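You operate a simulated robot arm through the tools that you are given. There is no shell and no other tool. Be economical: measure what you need, move in short steps, check, and stop when the job is done.

Carry out the task below with a simulated two-armed robot. There is one attempt and no reset: what you move stays moved.

Task
Pick up the brown-ring cylinder with one hand, pass it to the other hand and put it on the front of the desk. Set down upright: brown-ring cylinder.

It is judged by the outcome, as a careful person would: the job done as asked, and still so three seconds after it is handed in. It fails if anything else is knocked over, pushed out of place, dropped, spilled or broken.

Robot
Two 7-joint arms with two-finger parallel grippers on one trunk, on a base that drives. Base frame: it is fixed to the floor where the robot stands at the start and does not move with it; the origin is under the middle of the robot, x ahead of it, y to its left, z up. Readings come in cm, rad, newtons and seconds.
The left shoulder is at the start at [-9.2, 11.9, 82.5], the right one opposite. With the tool pointing down near the work surface each hand reaches from about 16 to 58 cm from the robot's upright axis, wherever it stands, measured 20 degrees to its own side. Places, roughly: front of the desk [-180, 10, 80]. Payload 3.43 kg a hand.
The TCP of each hand is the grasp point between the finger pads, 3 cm short of the fingertips. In the tool frame z runs along the fingers and y along their closing line. The gripper opens to 9.4 cm. The fingers are 2.8 cm wide and 1 cm thick; the gripper's body (5 by 9.6 cm) begins 5.5 cm behind the TCP.
Orientation is that of the tool frame in the base frame, as a unit quaternion [w, x, y, z]. With the fingers straight down and closing along the base's y, the tool's x points along the base's -x, its y along +y and its z along -z.

Tools
- The arms move only by the tool move_arm. It takes "left_series", "right_series" or both (then of equal length, played together; a hand with none holds still); each is a list of rows, each a list of 3 entries, a list of its own where there are three numbers: the gripper command, from -1 (shut) to 1 (fully open), values between in proportion, then the shift along the base's x, y, z in cm, then the turn, a rotation vector about the base's x, y, z in rad. In form: [[fingers, [tx, ty, tz], [rx, ry, rz]], ...]. A call has 1 to 20 rows; each row shifts and turns the commanded pose from where the row before left it. Each row takes 0.2 s and may step no farther than 5 cm and 0.15 rad from the row before; otherwise, or with a gripper value out of range, the whole call is refused. Where a pose cannot be reached the arm comes as near as it can. A force on the tool above 40 N (or 10 N above the force at the start of the call, whichever is more), or a blocked arm, ends the call early, and 0.2 s more pass. The fingers move at their own pace (about 15.3 cm/s each) and stop on an object; they squeeze with about 38 N. The grip force told is the motor's: it shows also when the fingers shut on nothing. Time passes only in rows, and 0.2 s behind the last, so rows that do not move let the fingers close. The reply holds the time, the measured pose of the TCP, the force on the tool along the base axes, the opening and the grip force, in the units named above and with some noise, with the torque about the TCP (base axes, N m) and any sound that the robot's microphone picked up, and new pictures: "show" is both (left out), scene, wrist or none (wrist: the cameras of the hands that moved).
- Cameras (640 x 400 px; columns grow to the right, rows downward): "scene" is now at [2.84, 1.07, 153.41]; the picture's right is [0.10, -0.99, 0.00], its down [-0.81, -0.08, -0.58] and it looks along [0.57, 0.06, -0.82] (base axes); focal length 295 px, centre (320, 200). "left" rides on the left gripper at [7.6, -1.4, -10.2] in its tool frame; the picture's right is [0.18, 0.98, 0.00], its down [-0.75, 0.14, -0.64] and it looks along [-0.63, 0.12, 0.77] (tool axes); focal length 243 px, centre (320, 200). "right" rides on the right gripper at [7.6, 1.4, -10.2] in its tool frame; the picture's right is [-0.18, 0.98, 0.00], its down [-0.75, -0.14, -0.64] and it looks along [-0.63, -0.12, 0.77] (tool axes); focal length 243 px, centre (320, 200). There is no depth. A picture from a camera that has moved, and an enlarged one, comes with that camera's place and axes in the base frame and with its lens. The place of the scene camera against the robot may be out by one fixed shift of up to 1.2 cm in any direction.
- raise_lower(by): slides the trunk up (or, below 0, down) by that many cm; the arms and the scene camera ride with it, the base frame stays. It gives what a move gives, with no picture.
- steer(legs): drives the robot by 1 to 6 legs, each [ahead, left, turn to the left] in cm, cm and rad, along the robot's own axes; the way and the turn of a leg run together, so that a leg with both is an arc; at most 150 cm and 3.142 rad a leg. The arms and the cameras ride along, it lands a little off, and it stops where it bumps. It gives what a move gives, and a new picture of the scene camera.
- aim_head(pan, tilt): turns the head with the scene camera to pan (to the left, within 2.496 rad either way) and tilt (down, from -0.506 to 1.204), counted from straight ahead of the robot. It gives what a move gives, and a new picture of the scene camera.
- close_up(camera, box): a new picture of the part [left, top, right, bottom] of that camera's present view, enlarged. No time passes.
- hand_in(): hands the job in; it is judged then, once.

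Work in short steps. Places have to be worked out from the pictures, the camera data and where the tool is seen: move nearer, look again, correct. Check each grasp and each placing, and mend what went wrong. You have 120 turns and 260 pictures in all, those below and enlarged ones among them. Open the grippers and draw the arms clear of the work before you hand the job in, unless the task says otherwise; then end with one line.

The tools are called after "Request:" as a command line: name --argument value ..., lists and objects as JSON in quotes. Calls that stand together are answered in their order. move_arm: Moves the arms, as the interface text tells. Its arguments: {"type":"object","properties":{"left_series":{"type":"array","items":{"type":"array"}},"right_series":{"type":"array","items":{"type":"array"}},"show":{"type":"string","enum":["both","scene","wrist","none"]}},"required":[]} The other tools are called the same way: raise_lower (by) slides the trunk up or down; steer (legs) drives the base; aim_head (pan, tilt) turns the head that bears the scene camera; close_up (camera, box) takes an enlarged picture of a part of a camera's view; hand_in () hands the job in.

At the start:

```text
time_s: 0.0
left_eef_pos: [35.56, 24.3, 95.16]
left_orientation: [0.0, 0.0, 1.0, 0.0]
left_ft_force: [-0.4, 0.7, 0.5]
left_wrist_torque: [0.0, 0.02, 0.03]
left_grip_width: 9.4
left_gripper_force: 0.0
right_eef_pos: [29.27, -4.99, 102.35]
right_orientation: [0.0, 0.0, 1.0, 0.0]
right_ft_force: [-0.6, 0.3, 0.4]
right_wrist_torque: [-0.03, -0.02, 0.0]
right_grip_width: 9.42
right_gripper_force: 0.1
trunk travel left (down, up): [-25.0, 8.5]
robot x, y, heading: [0.03, 0.01, 0.001]
head pan, tilt: [0.105, 0.955]
```

scene: 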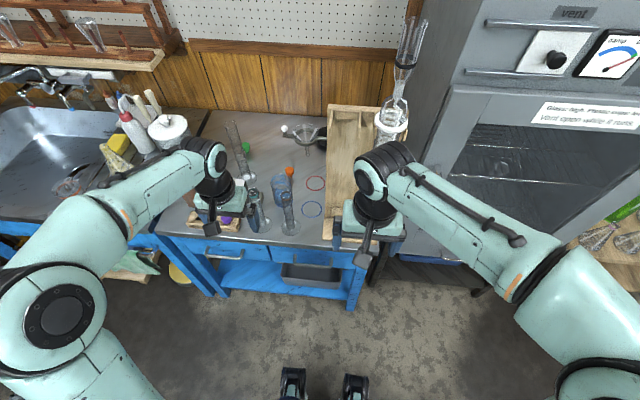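
right: 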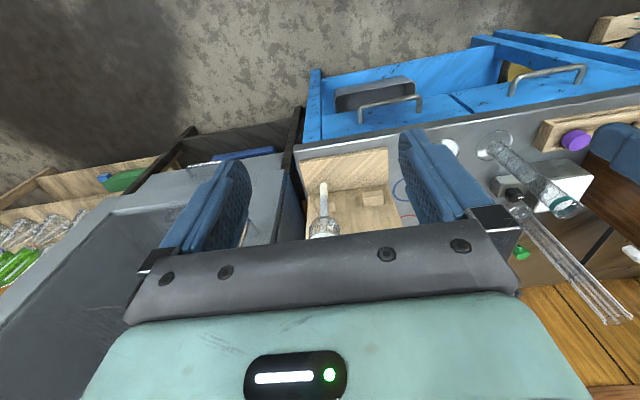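
left: 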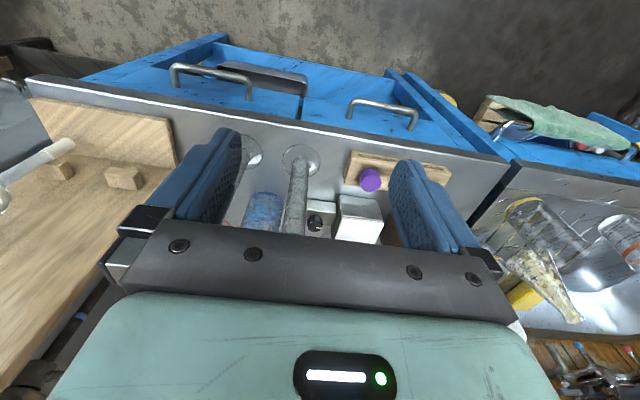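

I'll enlarge the workbench area to find the brown-ring cylinder.

Request:
close_up --camera "scene" --box '[180, 100, 340, 250]'

Request:
close_up --camera "right" --box '[380, 110, 640, 330]'

Request:
close_up --camera "scene" --box '[320, 0, 640, 260]'

```text
2.67 times, centred on (260, 175) of scene
camera zoom: at [2.84, 1.07, 153.41], right [0.1, -0.99, 0.0], down [-0.81, -0.08, -0.58], along [0.57, 0.06, -0.82], focal length 787 px, centre (480, 267)
```

zoom: 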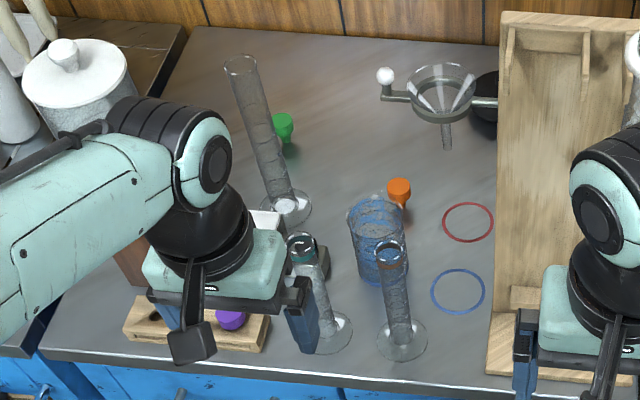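

```text
1.82 times, centred on (510, 220) of right
camera zoom: at [21.76, -3.52, 112.5], right [0.18, 0.98, 0.0], down [0.75, -0.14, 0.64], along [0.63, -0.12, -0.77], focal length 441 px, centre (-26, 164)
```

zoom: 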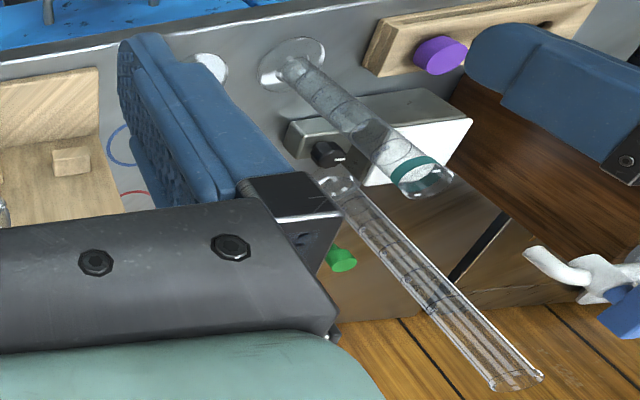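

```text
1.54 times, centred on (480, 130) of scene
camera zoom: at [2.84, 1.07, 153.41], right [0.1, -0.99, 0.0], down [-0.81, -0.08, -0.58], along [0.57, 0.06, -0.82], focal length 454 px, centre (74, 308)
```

zoom: 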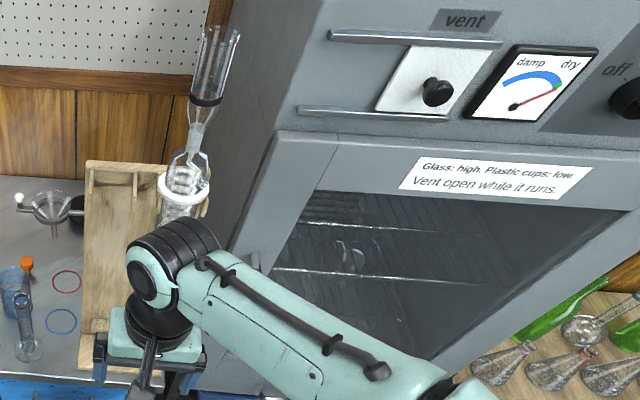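

I need the ring colours; zooming tighter on the cylinder tops.

Request:
close_up --camera "scene" --box '[240, 170, 310, 240]'

Request:
close_up --camera "left" --box '[230, 130, 400, 250]'

Request:
close_up --camera "scene" --box '[210, 110, 270, 190]'

```text
5.71 times, centred on (275, 205) of scene
camera zoom: at [2.84, 1.07, 153.41], right [0.1, -0.99, 0.0], down [-0.81, -0.08, -0.58], along [0.57, 0.06, -0.82], focal length 1687 px, centre (577, 171)
```

zoom: 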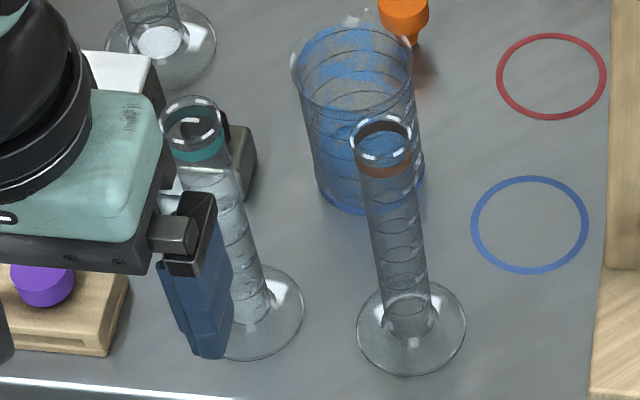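

```text
3.33 times, centred on (315, 190) of left
camera zoom: at [27.7, 22.75, 105.36], right [-0.18, 0.98, 0.0], down [0.75, 0.14, 0.64], along [0.63, 0.12, -0.77], focal length 809 px, centre (337, 233)
```

zoom: 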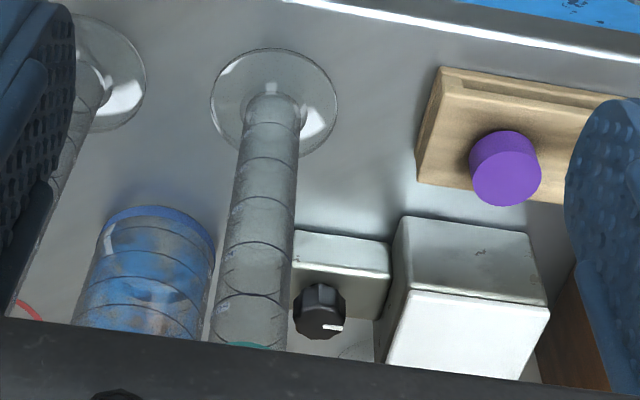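

```text
5.00 times, centred on (240, 150) of scene
camera zoom: at [2.84, 1.07, 153.41], right [0.1, -0.99, 0.0], down [-0.81, -0.08, -0.58], along [0.57, 0.06, -0.82], focal length 1476 px, centre (720, 450)
```

zoom: 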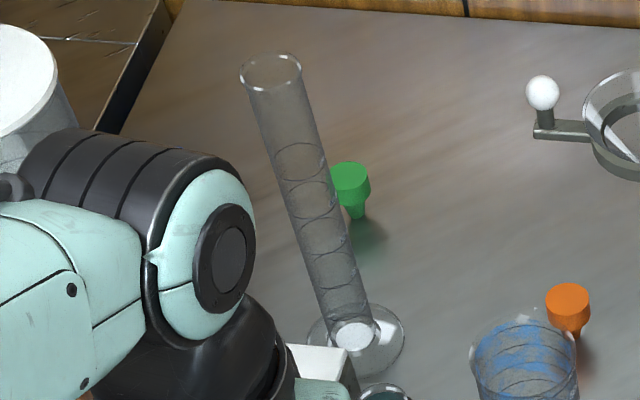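

The brown-ring one is the front-centre cylinder: from two views, base ≈ (47.8, 15, 72), top ≈ z 90, diameter ≈ 2.7. I'll bring the left hand up and in line with it, fingers partly shut, staying above everything.

Request:
move_arm --left_series '[[1, [0, 0, 4], [0, 0, 0]], [0.5, [0, -2, 3], [0, 0, 0]], [0.2, [0, -4, 0], [0, 0, 0]], [0.2, [0, -3.3, 0], [0, 0, 0]], [0.2, [3, 0, 0], [0, 0, 0]], [0.2, [0, 0, 0], [0, 0, 0]]]'

```text
time_s: 1.4
left_eef_pos: [38.45, 14.75, 101.95]
left_orientation: [0.0, 0.0, 1.0, 0.0]
left_ft_force: [0.4, -0.4, 0.6]
left_wrist_torque: [0.01, 0.0, 0.02]
left_grip_width: 5.62
left_gripper_force: 0.1
right_eef_pos: [29.19, -4.88, 102.29]
right_orientation: [0.0, 0.0, 1.0, 0.0]
right_ft_force: [0.6, 0.2, 0.3]
right_wrist_torque: [0.0, 0.0, -0.02]
right_grip_width: 9.41
right_gripper_force: 0.2
trunk travel left (down, up): [-25.0, 8.5]
robot x, y, heading: [0.14, 0.29, 0.0]
head pan, tilt: [0.105, 0.955]
camera scene: at [2.75, 1.07, 153.41], right [0.1, -0.99, 0.0], down [-0.81, -0.08, -0.58], along [0.57, 0.06, -0.82], focal length 295 px, centre (320, 200)
camera left: at [30.67, 13.35, 112.31], right [-0.18, 0.98, 0.0], down [0.75, 0.14, 0.64], along [0.63, 0.12, -0.77], focal length 243 px, centre (320, 200)
```

scene: 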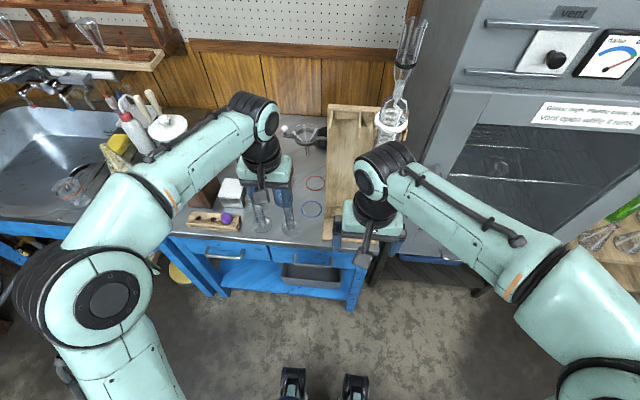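
left: 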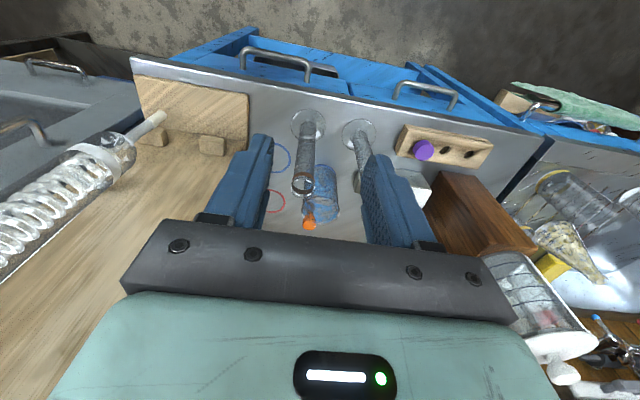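

The cylinder sits between the fingers' lines; enlarging to measure base and top.

Request:
close_up --camera "left" --box '[250, 95, 410, 235]'

```text
2.86 times, centred on (330, 165) of left
camera zoom: at [30.67, 13.35, 112.31], right [-0.18, 0.98, 0.0], down [0.75, 0.14, 0.64], along [0.63, 0.12, -0.77], focal length 693 px, centre (291, 300)
```

zoom: 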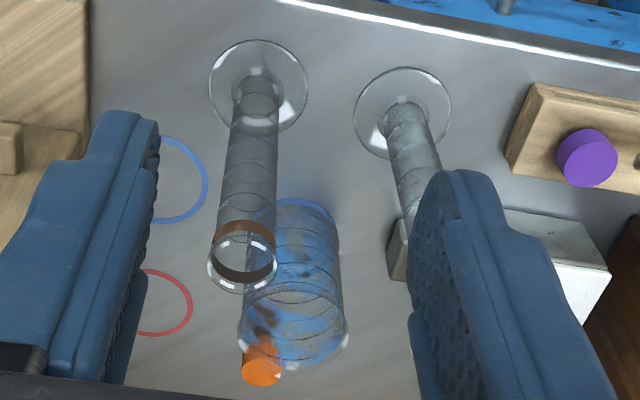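

Left view agrees: axis ≈ (47.6, 14.6), top ≈ z 89.9. Moving directly over it, tips still above the rim, then checking.

Request:
move_arm --left_series '[[0.2, [4, -0.1, 0], [0, 0, 0]], [0.2, [4, 0, 0], [0, 0, 0]], [0.2, [1.1, 0, -3], [0, 0, 0]], [0.2, [0, 0, -3], [0, 0, 0]], [0.2, [0, 0, 0], [0, 0, 0]]]'

Request:
close_up --camera "left" --box '[200, 80, 440, 240]'

```text
time_s: 2.6
left_eef_pos: [47.52, 14.71, 96.14]
left_orientation: [0.0, 0.0, 1.0, -0.001]
left_ft_force: [0.0, -0.8, -0.2]
left_wrist_torque: [-0.01, -0.02, -0.01]
left_grip_width: 5.67
left_gripper_force: 0.1
right_eef_pos: [29.16, -4.91, 102.26]
right_orientation: [0.0, 0.001, 1.0, 0.001]
right_ft_force: [0.2, -0.2, 0.7]
right_wrist_torque: [-0.01, 0.0, -0.01]
right_grip_width: 9.39
right_gripper_force: 0.1
trunk travel left (down, up): [-25.0, 8.5]
robot x, y, heading: [0.03, -0.02, -0.003]
head pan, tilt: [0.105, 0.955]
camera scene: at [2.83, 1.07, 153.41], right [0.1, -0.99, 0.0], down [-0.81, -0.08, -0.58], along [0.57, 0.06, -0.82], focal length 295 px, centre (320, 200)
camera left: at [39.8, 13.23, 106.39], right [-0.18, 0.98, 0.0], down [0.75, 0.14, 0.64], along [0.63, 0.12, -0.77], focal length 243 px, centre (320, 200)
```

scene: 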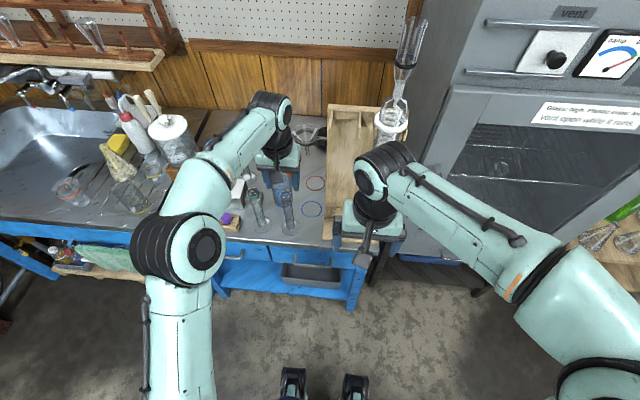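
left: 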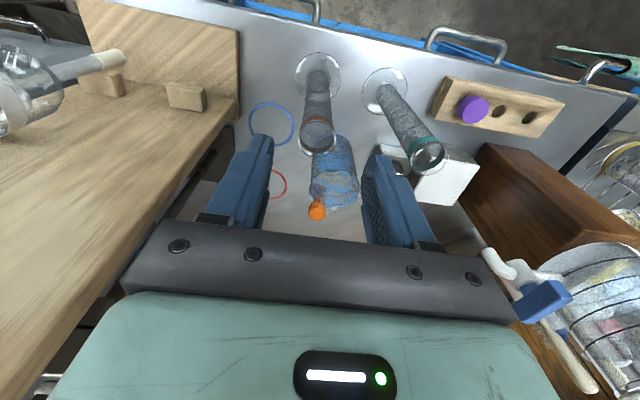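

```text
2.50 times, centred on (320, 160) of left
camera zoom: at [39.8, 13.23, 106.39], right [-0.18, 0.98, 0.0], down [0.75, 0.14, 0.64], along [0.63, 0.12, -0.77], focal length 606 px, centre (320, 300)
```

zoom: 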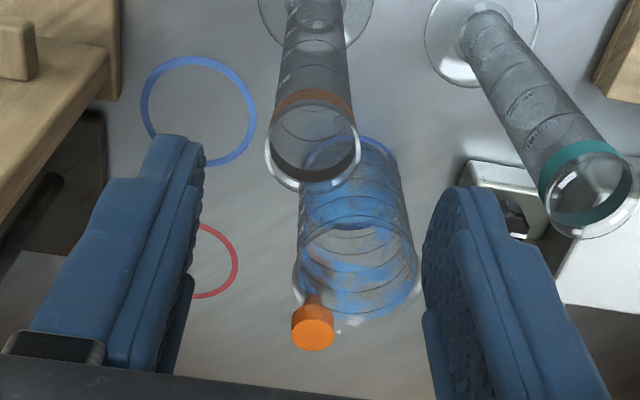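

Rim centre measured at (47.6, 14.5), well centred; teal cylinder's near side at y≈21.8 is clear. Descending to TCP z≈85.6.

Request:
move_arm --left_series '[[0.2, [0, -0.1, -3], [0, 0, 0]], [0.2, [0, 0, -3], [0, 0, 0]], [0.2, [0, 0, -3], [0, 0, 0]], [0.2, [0, 0, -1.5], [0, 0, 0]], [0.2, [0, 0, 0], [0, 0, 0]]]' --show "wrist"

```text
time_s: 3.8
left_eef_pos: [47.71, 14.7, 85.7]
left_orientation: [0.001, 0.0, 1.0, 0.0]
left_ft_force: [0.0, 0.5, 0.0]
left_wrist_torque: [0.01, -0.03, -0.02]
left_grip_width: 5.64
left_gripper_force: 0.1
right_eef_pos: [29.31, -5.13, 102.34]
right_orientation: [0.001, 0.0, 1.0, 0.0]
right_ft_force: [-0.2, -0.2, -0.5]
right_wrist_torque: [0.01, 0.02, 0.01]
right_grip_width: 9.41
right_gripper_force: 0.0
trunk travel left (down, up): [-25.0, 8.5]
robot x, y, heading: [0.03, 0.02, 0.0]
head pan, tilt: [0.105, 0.955]
camera left: at [39.94, 13.27, 95.89], right [-0.18, 0.98, 0.0], down [0.75, 0.14, 0.64], along [0.63, 0.12, -0.77], focal length 243 px, centre (320, 200)
```

left: 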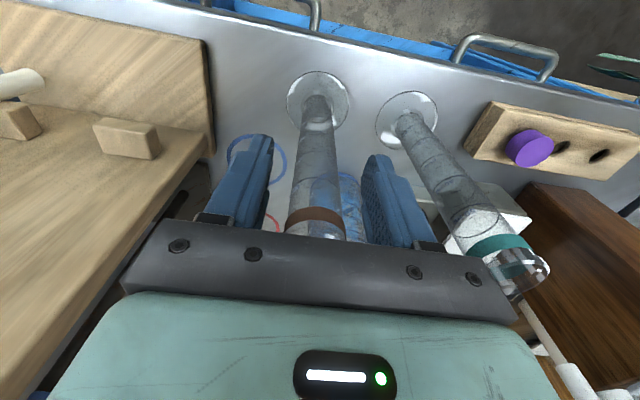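

Cylinder is between the fingers. Closing and waiting.

Request:
move_arm --left_series '[[-1, [0, 0, 0], [0, 0, 0]], [-1, [0, 0, 0], [0, 0, 0]], [-1, [0, 0, 0], [0, 0, 0]]]' --show "wrist"

```text
time_s: 4.6
left_eef_pos: [47.7, 14.81, 85.68]
left_orientation: [0.0, 0.0, 1.0, 0.0]
left_ft_force: [-0.1, 0.1, 0.1]
left_wrist_torque: [0.02, 0.01, 0.0]
left_grip_width: 2.52
left_gripper_force: 37.8
right_eef_pos: [29.38, -5.11, 102.27]
right_orientation: [-0.001, -0.001, 1.0, 0.0]
right_ft_force: [0.2, -0.8, -0.4]
right_wrist_torque: [0.0, -0.01, -0.04]
right_grip_width: 9.42
right_gripper_force: 0.0
trunk travel left (down, up): [-25.0, 8.5]
robot x, y, heading: [-0.02, 0.17, 0.003]
head pan, tilt: [0.105, 0.955]
camera left: at [39.94, 13.26, 95.9], right [-0.18, 0.98, 0.0], down [0.75, 0.14, 0.64], along [0.63, 0.12, -0.77], focal length 243 px, centre (320, 200)
```

left: 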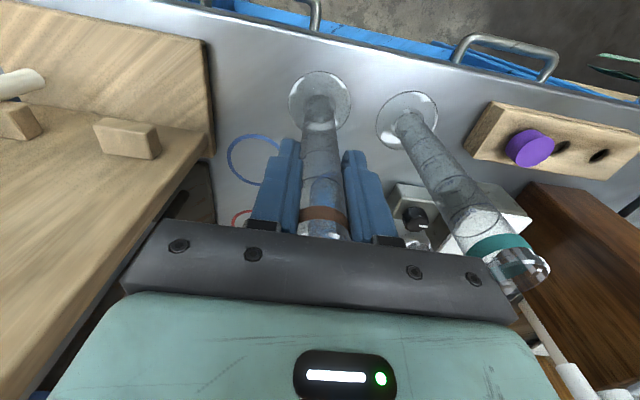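

Gripped at 2.5 cm. Lifting straight up about 21 cm, so the base clears everything.

Request:
move_arm --left_series '[[-1, [0, 0, 2], [0, 0, 0]], [-1, [0, 0, 3], [0, 0, 0]], [-1, [0, 0, 4], [0, 0, 0]], [-1, [0, 0, 4], [0, 0, 0]], [-1, [0, 0, 4], [0, 0, 0]], [-1, [0, 0, 4], [0, 0, 0]], [-1, [0, 0, 0], [0, 0, 0]]]'

```text
time_s: 6.2
left_eef_pos: [47.45, 14.4, 106.53]
left_orientation: [-0.001, 0.0, 1.0, 0.0]
left_ft_force: [0.2, 0.4, -0.7]
left_wrist_torque: [-0.01, 0.0, -0.02]
left_grip_width: 2.51
left_gripper_force: 38.4
right_eef_pos: [29.38, -5.07, 102.37]
right_orientation: [0.0, 0.0, 1.0, 0.0]
right_ft_force: [-0.9, -0.9, -0.1]
right_wrist_torque: [0.03, -0.02, -0.01]
right_grip_width: 9.41
right_gripper_force: 0.1
trunk travel left (down, up): [-25.0, 8.5]
robot x, y, heading: [-0.16, 0.02, -0.001]
head pan, tilt: [0.105, 0.955]
camera scene: at [2.82, 1.1, 153.41], right [0.1, -0.99, 0.0], down [-0.81, -0.09, -0.58], along [0.57, 0.06, -0.82], focal length 295 px, centre (320, 200)
camera left: at [39.78, 12.93, 116.73], right [-0.18, 0.98, 0.0], down [0.75, 0.14, 0.64], along [0.63, 0.12, -0.77], focal length 243 px, centre (320, 200)
```

scene: 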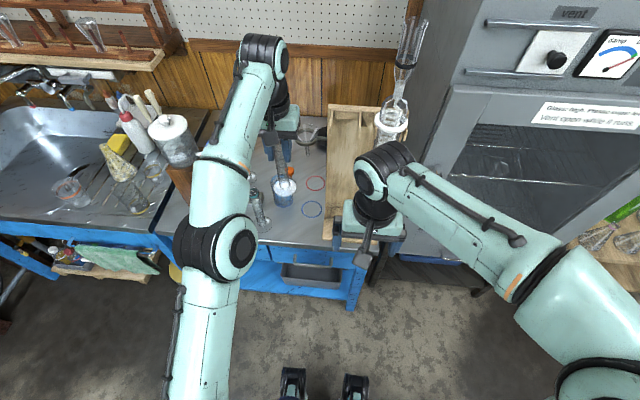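
left: 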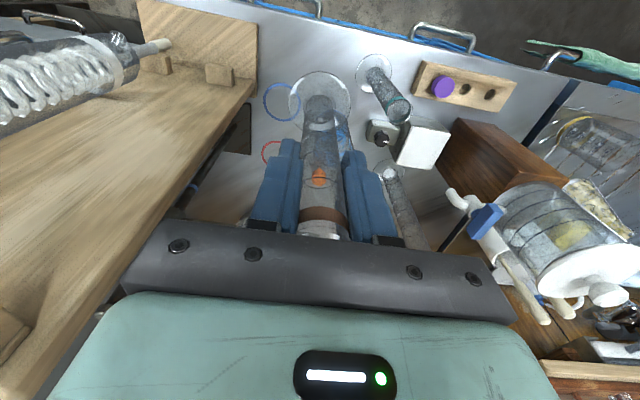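

Held upright and clear. Pulling the hand back a bit, then backing the robot 40 cm away from the bench for free room.

Request:
move_arm --left_series '[[-1, [-3, 0, 0], [0, 0, 0]], [-1, [-3, 0, 0], [0, 0, 0]], [-1, [-3, 0, 0], [0, 0, 0]], [-1, [0, 0, 0], [0, 0, 0]]]' --show "none"

Request:
steer --legs '[[-40, 0, 0]]'

Request:
aim_head --pan 2.49 --tilt 0.6

```text
time_s: 7.2
left_eef_pos: [38.62, 14.64, 106.69]
left_orientation: [0.0, 0.0, 1.0, 0.0]
left_ft_force: [0.3, -0.7, -0.6]
left_wrist_torque: [0.03, -0.01, -0.01]
left_grip_width: 2.53
left_gripper_force: 38.3
right_eef_pos: [29.44, -5.08, 102.17]
right_orientation: [0.0, 0.0, 1.0, -0.001]
right_ft_force: [0.1, 0.1, 0.3]
right_wrist_torque: [0.0, 0.02, -0.03]
right_grip_width: 9.4
right_gripper_force: 0.0
trunk travel left (down, up): [-25.0, 8.5]
robot x, y, heading: [0.04, 0.28, -0.0]
head pan, tilt: [0.105, 0.955]
```

```text
time_s: 9.4
left_eef_pos: [9.02, 15.09, 106.19]
left_orientation: [-0.006, 0.001, 1.0, 0.0]
left_ft_force: [1.0, -0.6, -0.7]
left_wrist_torque: [0.03, 0.04, 0.0]
left_grip_width: 2.52
left_gripper_force: 38.0
right_eef_pos: [-0.35, -4.66, 101.86]
right_orientation: [-0.006, -0.001, 1.0, -0.001]
right_ft_force: [-0.2, -0.3, -0.4]
right_wrist_torque: [0.05, -0.01, 0.01]
right_grip_width: 9.4
right_gripper_force: 0.0
trunk travel left (down, up): [-25.0, 8.5]
robot x, y, heading: [-30.81, 0.16, -0.001]
head pan, tilt: [0.105, 0.955]
stopped in leg 1: the robot was blocked; the commanded pose is now the measured one
camera scene: at [-26.21, 1.45, 153.39], right [0.1, -0.99, 0.0], down [-0.82, -0.09, -0.57], along [0.56, 0.06, -0.82], focal length 295 px, centre (320, 200)
```

scene: 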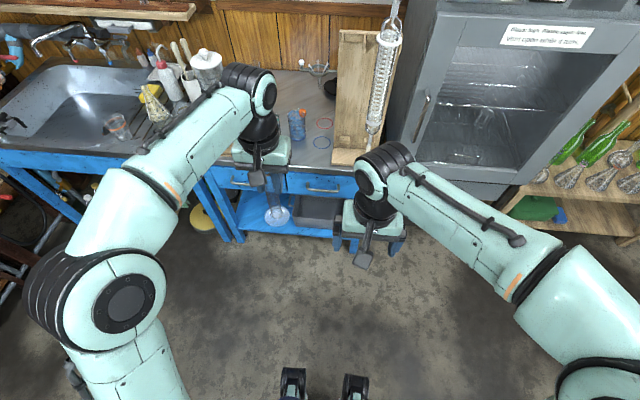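

```text
time_s: 11.6
left_eef_pos: [9.22, 15.09, 105.95]
left_orientation: [-0.008, 0.001, 1.0, 0.0]
left_ft_force: [-0.4, -0.5, -1.5]
left_wrist_torque: [-0.02, 0.03, 0.0]
left_grip_width: 2.51
left_gripper_force: 37.8
right_eef_pos: [-0.35, -4.62, 101.77]
right_orientation: [-0.007, 0.0, 1.0, -0.001]
right_ft_force: [0.3, 0.7, -0.5]
right_wrist_torque: [-0.01, 0.01, 0.0]
right_grip_width: 9.42
right_gripper_force: 0.2
trunk travel left (down, up): [-25.0, 8.5]
robot x, y, heading: [-30.85, -0.04, -0.003]
head pan, tilt: [2.491, 0.6]
camera scene: at [-40.19, 6.06, 156.42], right [0.61, 0.8, -0.01], down [0.44, -0.34, -0.83], along [-0.66, 0.5, -0.56], focal length 295 px, centre (320, 200)
```

scene: 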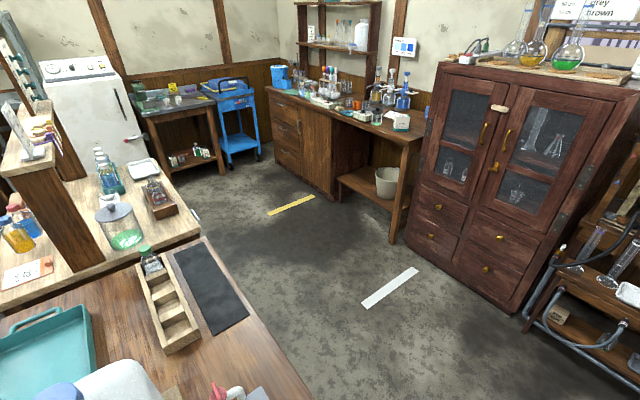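

Something blocked the base behind (likely the island table at bottom-left). I'll ease 3 cm forward and look directly behind from the other side too.

Request:
steer --legs '[[4, 0, 0]]'

Request:
aim_head --pan 2.49 --tilt 1.1

Request:
aim_head --pan -2.49 --tilt 0.6

Request:
aim_head --pan -1.6 --tilt 0.7

```text
time_s: 12.5
left_eef_pos: [11.52, 14.93, 106.64]
left_orientation: [-0.001, 0.001, 1.0, 0.0]
left_ft_force: [0.1, -0.7, -0.8]
left_wrist_torque: [0.02, 0.01, 0.02]
left_grip_width: 2.54
left_gripper_force: 37.7
right_eef_pos: [2.11, -4.9, 102.16]
right_orientation: [0.0, 0.001, 1.0, 0.0]
right_ft_force: [-0.3, -0.3, 0.3]
right_wrist_torque: [0.02, 0.04, 0.0]
right_grip_width: 9.39
right_gripper_force: 0.1
trunk travel left (down, up): [-25.0, 8.5]
robot x, y, heading: [-27.17, 0.05, -0.0]
head pan, tilt: [2.491, 0.6]
camera scene: at [-38.63, 5.93, 156.28], right [0.61, 0.8, 0.0], down [0.45, -0.34, -0.82], along [-0.66, 0.5, -0.57], focal length 295 px, centre (320, 200)
```

scene: 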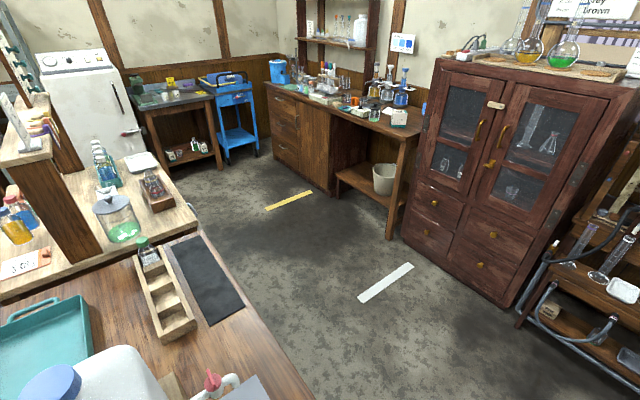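

```text
time_s: 13.4
left_eef_pos: [11.49, 14.97, 106.66]
left_orientation: [-0.001, 0.0, 1.0, -0.001]
left_ft_force: [1.6, -0.1, -1.7]
left_wrist_torque: [-0.01, 0.01, 0.0]
left_grip_width: 2.5
left_gripper_force: 38.1
right_eef_pos: [2.11, -4.78, 102.17]
right_orientation: [0.0, 0.001, 1.0, 0.0]
right_ft_force: [-1.1, 0.3, 0.2]
right_wrist_torque: [-0.02, 0.02, -0.01]
right_grip_width: 9.43
right_gripper_force: 0.0
trunk travel left (down, up): [-25.0, 8.5]
robot x, y, heading: [-27.45, 0.29, -0.002]
head pan, tilt: [2.491, 1.1]
camera scene: at [-36.59, 4.41, 152.43], right [0.61, 0.8, 0.0], down [0.71, -0.54, -0.45], along [-0.36, 0.28, -0.89], focal length 295 px, centre (320, 200)
```

scene: 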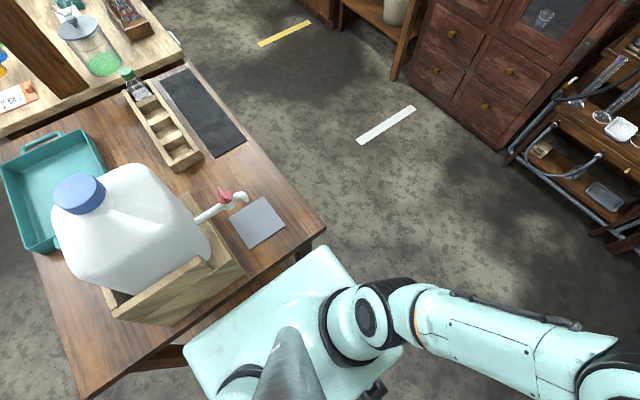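

```text
time_s: 17.3
left_eef_pos: [11.44, 14.97, 106.6]
left_orientation: [0.0, -0.001, 1.0, 0.0]
left_ft_force: [-0.3, -0.1, 0.2]
left_wrist_torque: [-0.01, 0.01, -0.03]
left_grip_width: 2.51
left_gripper_force: 38.2
right_eef_pos: [2.07, -4.86, 102.1]
right_orientation: [0.0, 0.001, 1.0, -0.001]
right_ft_force: [-0.5, -1.1, -0.6]
right_wrist_torque: [-0.02, 0.01, -0.02]
right_grip_width: 9.41
right_gripper_force: 0.1
trunk travel left (down, up): [-25.0, 8.5]
robot x, y, heading: [-26.97, 0.36, -0.0]
head pan, tilt: [-2.491, 0.6]
camera scene: at [-38.6, -4.78, 156.29], right [-0.61, 0.8, 0.0], down [0.45, 0.34, -0.83], along [-0.66, -0.5, -0.56], focal length 295 px, centre (320, 200)
```

scene: 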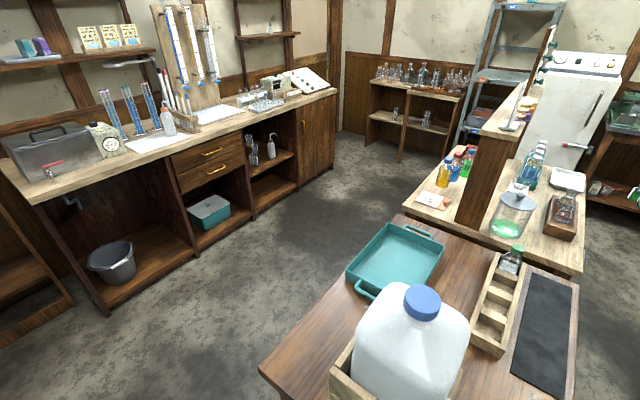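

```text
time_s: 18.5
left_eef_pos: [11.51, 14.92, 106.63]
left_orientation: [-0.001, 0.0, 1.0, 0.0]
left_ft_force: [1.2, -0.2, -0.9]
left_wrist_torque: [0.01, 0.02, 0.01]
left_grip_width: 2.54
left_gripper_force: 37.8
right_eef_pos: [2.05, -4.9, 102.13]
right_orientation: [0.0, 0.002, 1.0, 0.0]
right_ft_force: [0.2, 0.7, 1.2]
right_wrist_torque: [0.0, 0.0, -0.02]
right_grip_width: 9.4
right_gripper_force: 0.0
trunk travel left (down, up): [-25.0, 8.5]
robot x, y, heading: [-27.56, 0.4, 0.0]
head pan, tilt: [-1.6, 0.7]
camera scene: at [-31.83, -7.91, 155.42], right [-1.0, 0.03, 0.0], down [0.02, 0.64, -0.77], along [-0.02, -0.76, -0.64], focal length 295 px, centre (320, 200)
```

scene: 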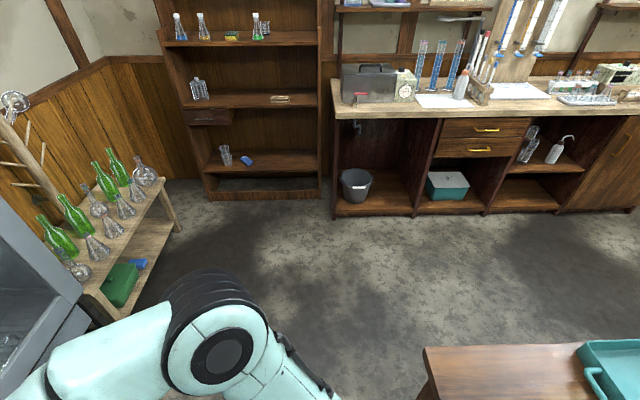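

The desk at [-180, 10] is the light-wood island behind the brown table, whose open side faces +y; I'll reach it later from the free floor on that side. First the handover here in open space: I'll turn the right hand to point forward (about 30° below level, 25° leftward), away from the left hand.

Request:
aim_head --pan 0.1 --tilt 0.85

Request:
move_arm --right_series '[[1, [0, -3, 0], [0, -0.15, 0]], [1, [0, -3, 0], [0, -0.15, 0]], [1, [0, -3, 0], [0, -0.15, 0]], [1, [0, 0, 0], [0, -0.15, 0]], [1, [0, 0, 0], [0, -0.15, 0]], [1, [0, 0, 0], [0, -0.15, 0]], [1, [0, 0, 0], [0, -0.147, 0]], [1, [0, 0, 0], [0, 0, 0.145]], [1, [0, 0, 0], [0, 0, 0.145]], [1, [0, 0, 0], [0, 0, 0.145]], [1, [0, 0, 0], [0, 0, 0]]]'

```text
time_s: 20.2
left_eef_pos: [11.48, 14.98, 106.57]
left_orientation: [-0.002, 0.0, 1.0, 0.0]
left_ft_force: [1.4, -0.7, 0.1]
left_wrist_torque: [-0.03, 0.01, 0.02]
left_grip_width: 2.53
left_gripper_force: 37.9
right_eef_pos: [2.12, -4.89, 102.24]
right_orientation: [0.0, 0.0, 1.0, 0.0]
right_ft_force: [0.0, 0.9, -0.3]
right_wrist_torque: [0.02, -0.03, 0.0]
right_grip_width: 9.43
right_gripper_force: 0.0
trunk travel left (down, up): [-25.0, 8.5]
robot x, y, heading: [-27.24, 0.18, -0.001]
head pan, tilt: [0.099, 0.85]
camera scene: at [-23.78, 1.35, 154.2], right [0.1, -1.0, 0.0], down [-0.75, -0.07, -0.66], along [0.66, 0.06, -0.75], focal length 295 px, centre (320, 200)
```

scene: 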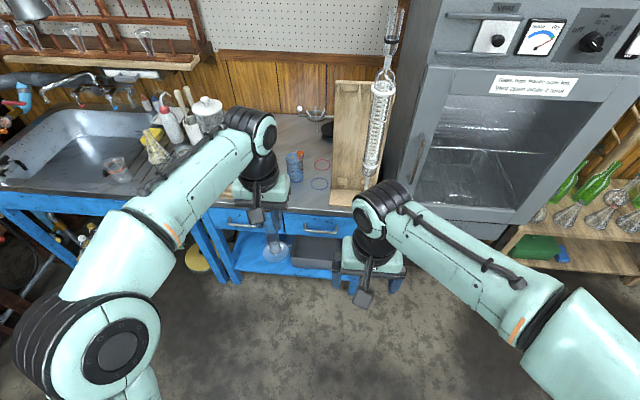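

```text
time_s: 22.6
left_eef_pos: [11.37, 14.97, 106.52]
left_orientation: [-0.002, 0.0, 1.0, 0.0]
left_ft_force: [0.7, 0.6, -0.5]
left_wrist_torque: [0.01, -0.02, 0.02]
left_grip_width: 2.53
left_gripper_force: 38.0
right_eef_pos: [2.51, -13.71, 102.46]
right_orientation: [0.487, -0.187, 0.846, 0.108]
right_ft_force: [-0.1, 0.3, -0.1]
right_wrist_torque: [-0.01, 0.0, 0.02]
right_grip_width: 9.4
right_gripper_force: 0.0
right hand out of reach, approached as far as the arm can: row 7
trunk travel left (down, up): [-25.0, 8.5]
robot x, y, heading: [-26.75, 0.08, 0.002]
head pan, tilt: [0.099, 0.85]
camera scene: at [-23.79, 1.38, 154.2], right [0.1, -1.0, 0.0], down [-0.75, -0.07, -0.66], along [0.66, 0.07, -0.75], focal length 295 px, centre (320, 200)
camera right: at [-9.52, -17.73, 101.06], right [-0.33, 0.93, 0.16], down [-0.1, -0.2, 0.97], along [0.94, 0.31, 0.16], focal length 243 px, centre (320, 200)
```

scene: 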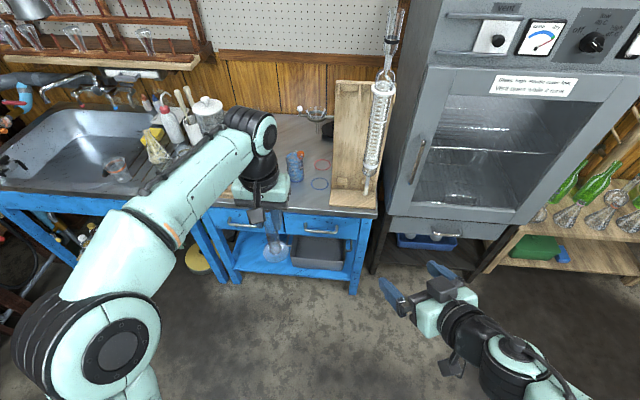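
right: 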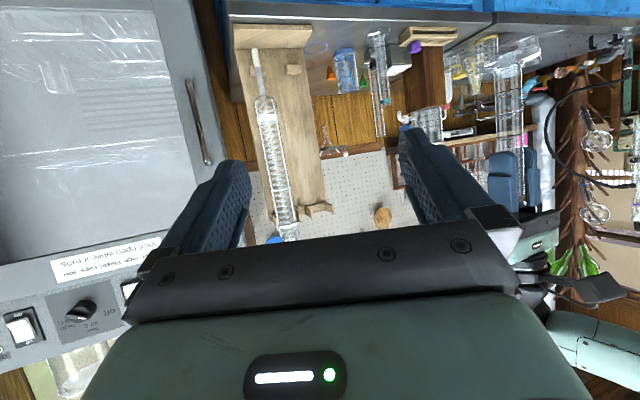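

Right orientation came out as intended. Now bring the left hand with the cylinder to the middle and slide the right hand to a waiting point behind and below it.

Request:
move_arm --left_series '[[-1, [0.5, -3.5, 0], [0, 0, 0]], [-1, [0.5, -3.5, 0], [0, 0, 0]], [-1, [0.5, -4, 0], [0, 0, 0]], [-1, [0, 0, 0], [0, 0, 0]], [-1, [0, 0, 0], [0, 0, 0]]]' --right_series '[[1, [0, 0, -3.7], [0, 0, 0]], [1, [0, 3, 0], [0, 0, 0]], [1, [0.5, 3.5, 0], [0, 0, 0]], [1, [0, 3.5, 0], [0, 0, 0]], [1, [0, 0, 0], [0, 0, 0]]]'

Request:
close_up --camera "scene" --box '[220, 100, 460, 400]'

```text
time_s: 23.9
left_eef_pos: [12.96, 3.61, 106.56]
left_orientation: [-0.001, 0.001, 1.0, 0.001]
left_ft_force: [0.7, -0.1, -1.0]
left_wrist_torque: [0.03, 0.01, 0.04]
left_grip_width: 2.52
left_gripper_force: 37.9
right_eef_pos: [3.76, -4.05, 99.3]
right_orientation: [0.488, -0.186, 0.846, 0.108]
right_ft_force: [-0.6, -0.8, -0.4]
right_wrist_torque: [0.0, -0.01, -0.05]
right_grip_width: 9.42
right_gripper_force: 0.1
right hand out of reach, approached as far as the arm can: row 1, 2
trunk travel left (down, up): [-25.0, 8.5]
robot x, y, heading: [-27.16, 0.16, 0.003]
head pan, tilt: [0.099, 0.85]
camera scene: at [-23.78, 1.22, 154.2], right [0.1, -1.0, 0.0], down [-0.75, -0.07, -0.66], along [0.66, 0.07, -0.75], focal length 295 px, centre (320, 200)
camera right: at [-8.18, -7.99, 97.8], right [-0.33, 0.93, 0.16], down [-0.1, -0.2, 0.97], along [0.94, 0.3, 0.16], focal length 243 px, centre (320, 200)
camera left: at [5.21, 2.24, 116.79], right [-0.18, 0.98, 0.0], down [0.75, 0.14, 0.64], along [0.63, 0.12, -0.77], focal length 243 px, centre (320, 200)
```

scene: 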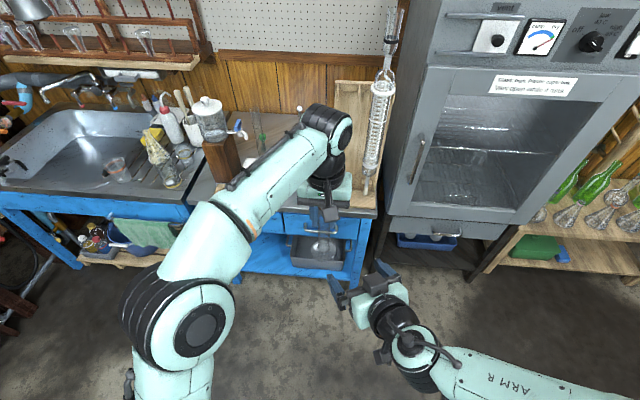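
right: 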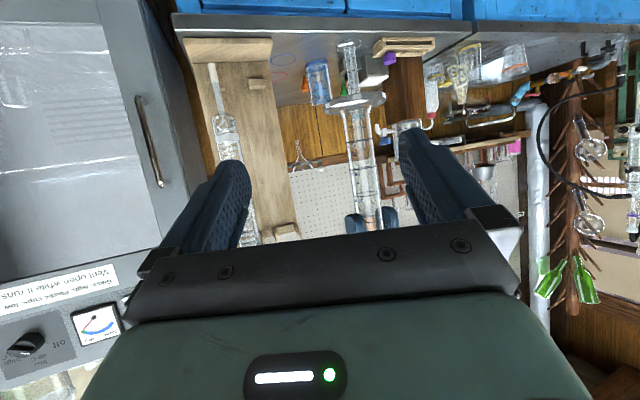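
left: 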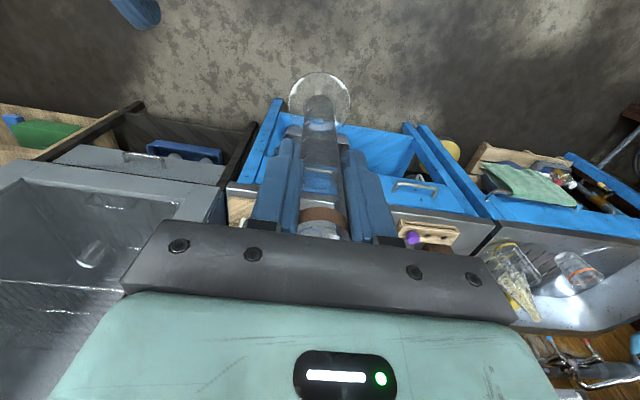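

```text
1.33 times, centred on (340, 250) of scene
camera zoom: at [-23.78, 1.22, 154.2], right [0.1, -1.0, 0.0], down [-0.75, -0.07, -0.66], along [0.66, 0.07, -0.75], focal length 394 px, centre (293, 133)
```

zoom: 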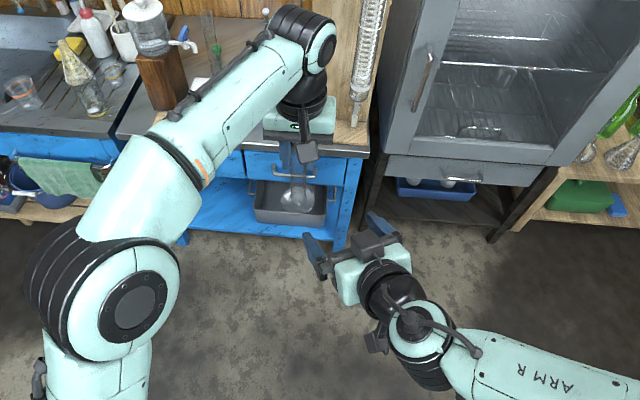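

Geometry looks good: the cylinder hangs ahead-left of the open right fingers. Centring laterally and moving half the way in.

Request:
move_arm --right_series '[[1, [0, 3.3, -0.2], [0, 0, 0]], [1, [1.8, 0.85, 0], [0, 0, 0]], [1, [1.8, 0.85, 0], [0, 0, 0]], [1, [0, 0, 0], [0, 0, 0]]]'

Request:
close_up --camera "right" --box '[180, 60, 480, 260]'

```text
time_s: 24.9
left_eef_pos: [12.87, 3.87, 106.54]
left_orientation: [-0.001, 0.001, 1.0, 0.001]
left_ft_force: [-0.2, -0.5, -1.0]
left_wrist_torque: [-0.02, 0.01, 0.02]
left_grip_width: 2.52
left_gripper_force: 37.5
right_eef_pos: [7.34, 0.89, 99.14]
right_orientation: [0.487, -0.187, 0.846, 0.108]
right_ft_force: [0.0, 0.0, 0.2]
right_wrist_torque: [0.01, 0.0, -0.02]
right_grip_width: 9.39
right_gripper_force: 0.1
trunk travel left (down, up): [-25.0, 8.5]
robot x, y, heading: [-27.44, 0.16, 0.002]
head pan, tilt: [0.099, 0.85]
camera scene: at [-23.81, 1.31, 154.2], right [0.1, -1.0, 0.0], down [-0.75, -0.07, -0.66], along [0.66, 0.07, -0.75], focal length 295 px, centre (320, 200)
camera right: at [-4.56, -2.91, 97.6], right [-0.33, 0.93, 0.16], down [-0.1, -0.2, 0.97], along [0.94, 0.3, 0.16], focal length 243 px, centre (320, 200)
```

scene: 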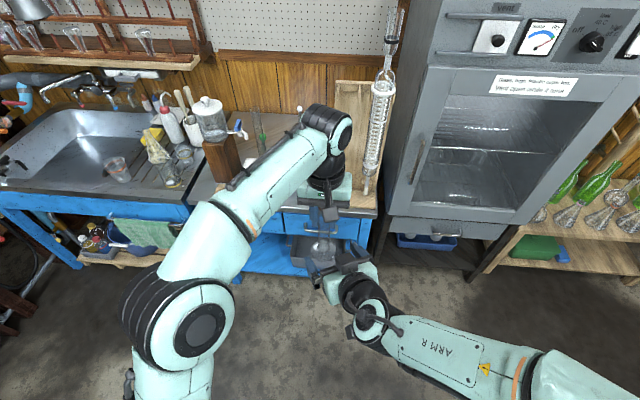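
right: 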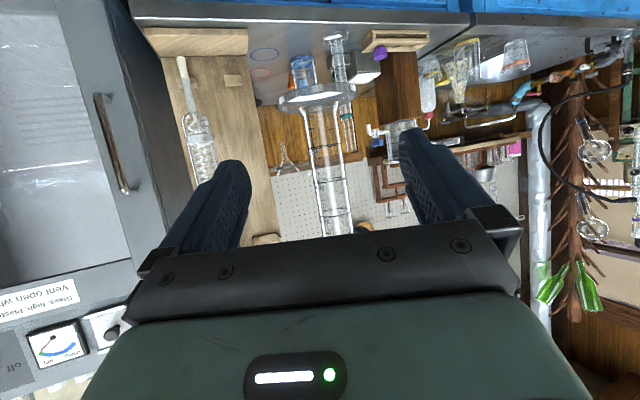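

```text
2.00 times, centred on (330, 160) of right
camera zoom: at [-4.56, -2.91, 97.6], right [-0.33, 0.93, 0.16], down [-0.1, -0.2, 0.97], along [0.94, 0.3, 0.16], focal length 485 px, centre (300, 280)
```

zoom: 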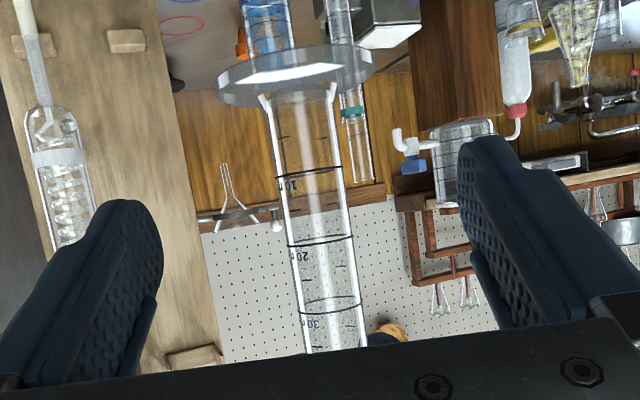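

Base seen at about (12.9, 3.8, 93), as expected. Advancing the last 6 cm so the cylinder sits between the right pads.

Request:
move_arm --right_series '[[1, [2, 1.05, 0], [0, 0, 0]], [1, [2, 1.05, 0], [0, 0, 0]], [1, [1.6, 0.8, 0], [0, 0, 0]], [1, [0, 0, 0], [0, 0, 0]]]'

Request:
close_up --camera "scene" --box '[260, 160, 420, 320]'

```text
time_s: 25.9
left_eef_pos: [12.83, 3.84, 106.55]
left_orientation: [-0.001, 0.0, 1.0, 0.0]
left_ft_force: [0.3, -0.5, -1.3]
left_wrist_torque: [0.02, 0.0, 0.04]
left_grip_width: 2.52
left_gripper_force: 37.9
right_eef_pos: [13.07, 3.86, 98.92]
right_orientation: [0.487, -0.186, 0.846, 0.108]
right_ft_force: [-0.7, 0.2, 0.3]
right_wrist_torque: [0.0, 0.03, 0.0]
right_grip_width: 9.38
right_gripper_force: 0.0
trunk travel left (down, up): [-25.0, 8.5]
robot x, y, heading: [-27.19, 0.69, 0.002]
head pan, tilt: [0.099, 0.85]
camera scene: at [-23.81, 1.34, 154.2], right [0.1, -1.0, 0.0], down [-0.75, -0.07, -0.66], along [0.66, 0.07, -0.75], focal length 295 px, centre (320, 200)
camera right: at [1.01, 0.03, 97.52], right [-0.33, 0.93, 0.16], down [-0.1, -0.2, 0.97], along [0.94, 0.3, 0.16], focal length 243 px, centre (320, 200)
```

scene: 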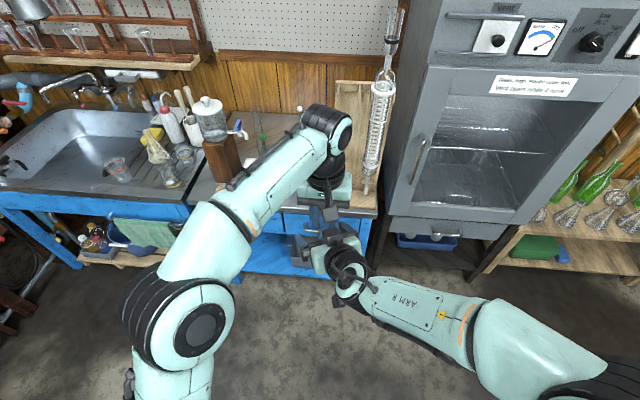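
right: 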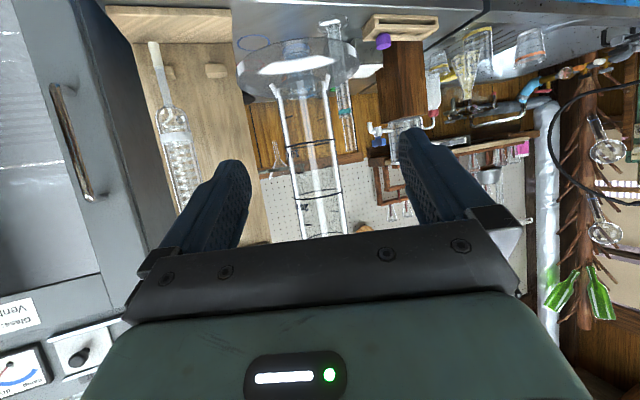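

```text
2.50 times, centred on (340, 240) of scene
camera zoom: at [-23.81, 1.34, 154.2], right [0.1, -1.0, 0.0], down [-0.75, -0.07, -0.66], along [0.66, 0.07, -0.75], focal length 738 px, centre (270, 100)
```

zoom: 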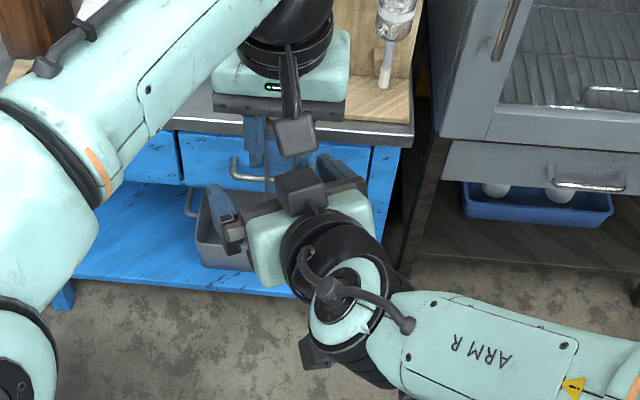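

Right TCP is on the cylinder axis (13.07, 3.86) vs (12.83, 3.84). Closing the right hand while the left still holds.

Request:
move_arm --right_series '[[-1, [0, 0, 0], [0, 0, 0]], [-1, [0, 0, 0], [0, 0, 0]], [-1, [0, 0, 0], [0, 0, 0]], [-1, [0, 0, 0], [0, 0, 0]]]'

```text
time_s: 26.9
left_eef_pos: [12.98, 3.94, 106.66]
left_orientation: [-0.001, 0.0, 1.0, 0.0]
left_ft_force: [-5.1, 5.2, 1.3]
left_wrist_torque: [0.3, 0.26, 0.07]
left_grip_width: 2.52
left_gripper_force: 38.1
right_eef_pos: [13.05, 3.89, 98.9]
right_orientation: [0.488, -0.186, 0.846, 0.107]
right_ft_force: [4.4, -3.8, -1.3]
right_wrist_torque: [0.03, 0.08, -0.07]
right_grip_width: 2.91
right_gripper_force: 38.3
trunk travel left (down, up): [-25.0, 8.5]
robot x, y, heading: [-26.95, 0.14, 0.002]
head pan, tilt: [0.099, 0.85]
camera scene: at [-23.78, 1.35, 154.2], right [0.1, -1.0, 0.0], down [-0.75, -0.07, -0.66], along [0.66, 0.07, -0.75], focal length 295 px, centre (320, 200)
camera right: at [1.04, -0.03, 97.52], right [-0.33, 0.93, 0.16], down [-0.1, -0.2, 0.97], along [0.94, 0.3, 0.16], focal length 243 px, centre (320, 200)
```

scene: 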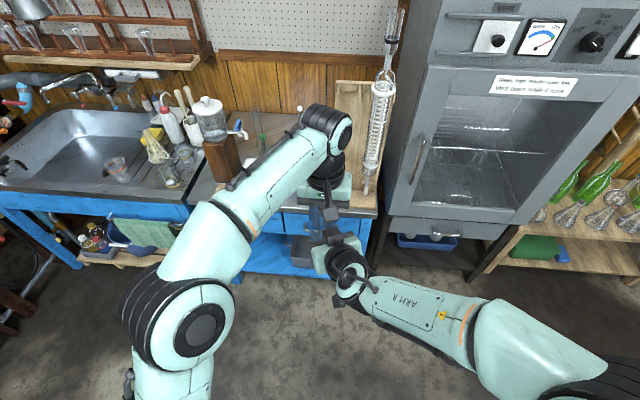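
right: 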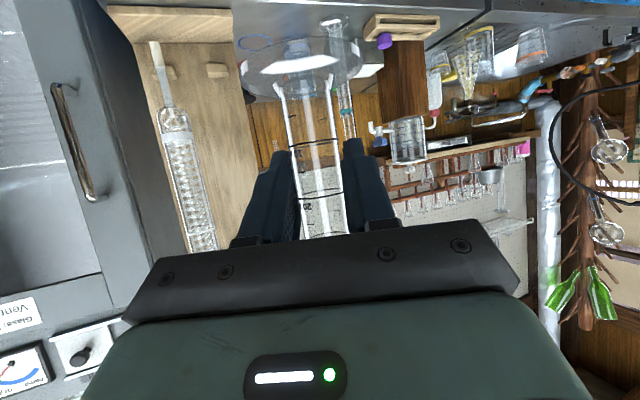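

Right grip is firm (38 N). Opening the left a little to release, then raising it straight up off the cylinder.

Request:
move_arm --left_series '[[0.1, [0, 0, 0], [0, 0, 0]], [0.1, [0, 0, 0], [0, 0, 0]], [0.1, [0, 0, 1.5], [0, 0, 0]], [0.1, [0, 0, 2.5], [0, 0, 0]], [0.1, [0, 0, 3], [0, 0, 0]], [0.1, [0, 0, 3], [0, 0, 0]], [0.1, [0, 0, 0], [0, 0, 0]]]'

```text
time_s: 28.4
left_eef_pos: [12.93, 3.91, 114.67]
left_orientation: [-0.001, 0.001, 1.0, 0.001]
left_ft_force: [-0.5, -0.7, 0.4]
left_wrist_torque: [0.01, 0.02, 0.0]
left_grip_width: 5.16
left_gripper_force: 0.1
left hand out of reach, approached as far as the arm can: row 6
right_eef_pos: [13.09, 3.92, 98.94]
right_orientation: [0.488, -0.186, 0.846, 0.108]
right_ft_force: [0.4, -0.2, 0.0]
right_wrist_torque: [0.02, -0.02, 0.04]
right_grip_width: 2.88
right_gripper_force: 37.8
trunk travel left (down, up): [-25.0, 8.5]
robot x, y, heading: [-27.2, 0.33, -0.003]
head pan, tilt: [0.099, 0.85]
camera scene: at [-23.78, 1.35, 154.2], right [0.1, -1.0, 0.0], down [-0.75, -0.07, -0.66], along [0.66, 0.07, -0.75], focal length 295 px, centre (320, 200)
camera left: at [5.17, 2.37, 124.79], right [-0.18, 0.98, 0.0], down [0.76, 0.14, 0.64], along [0.63, 0.12, -0.77], focal length 243 px, centre (320, 200)
```

scene: 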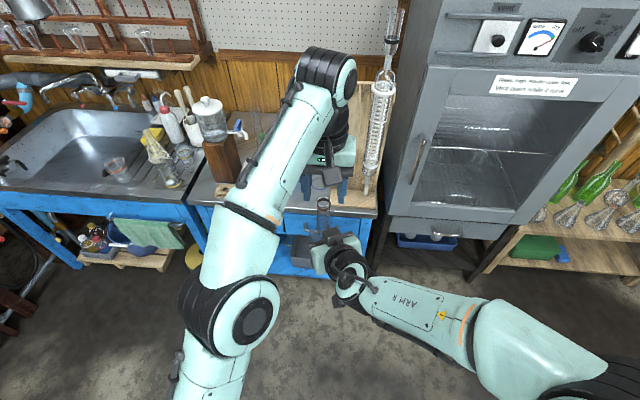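
left: 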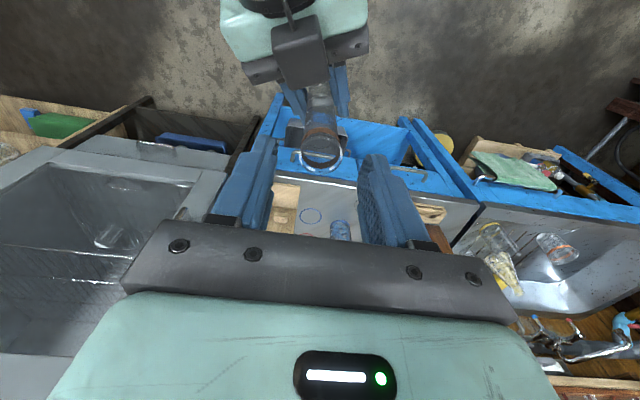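

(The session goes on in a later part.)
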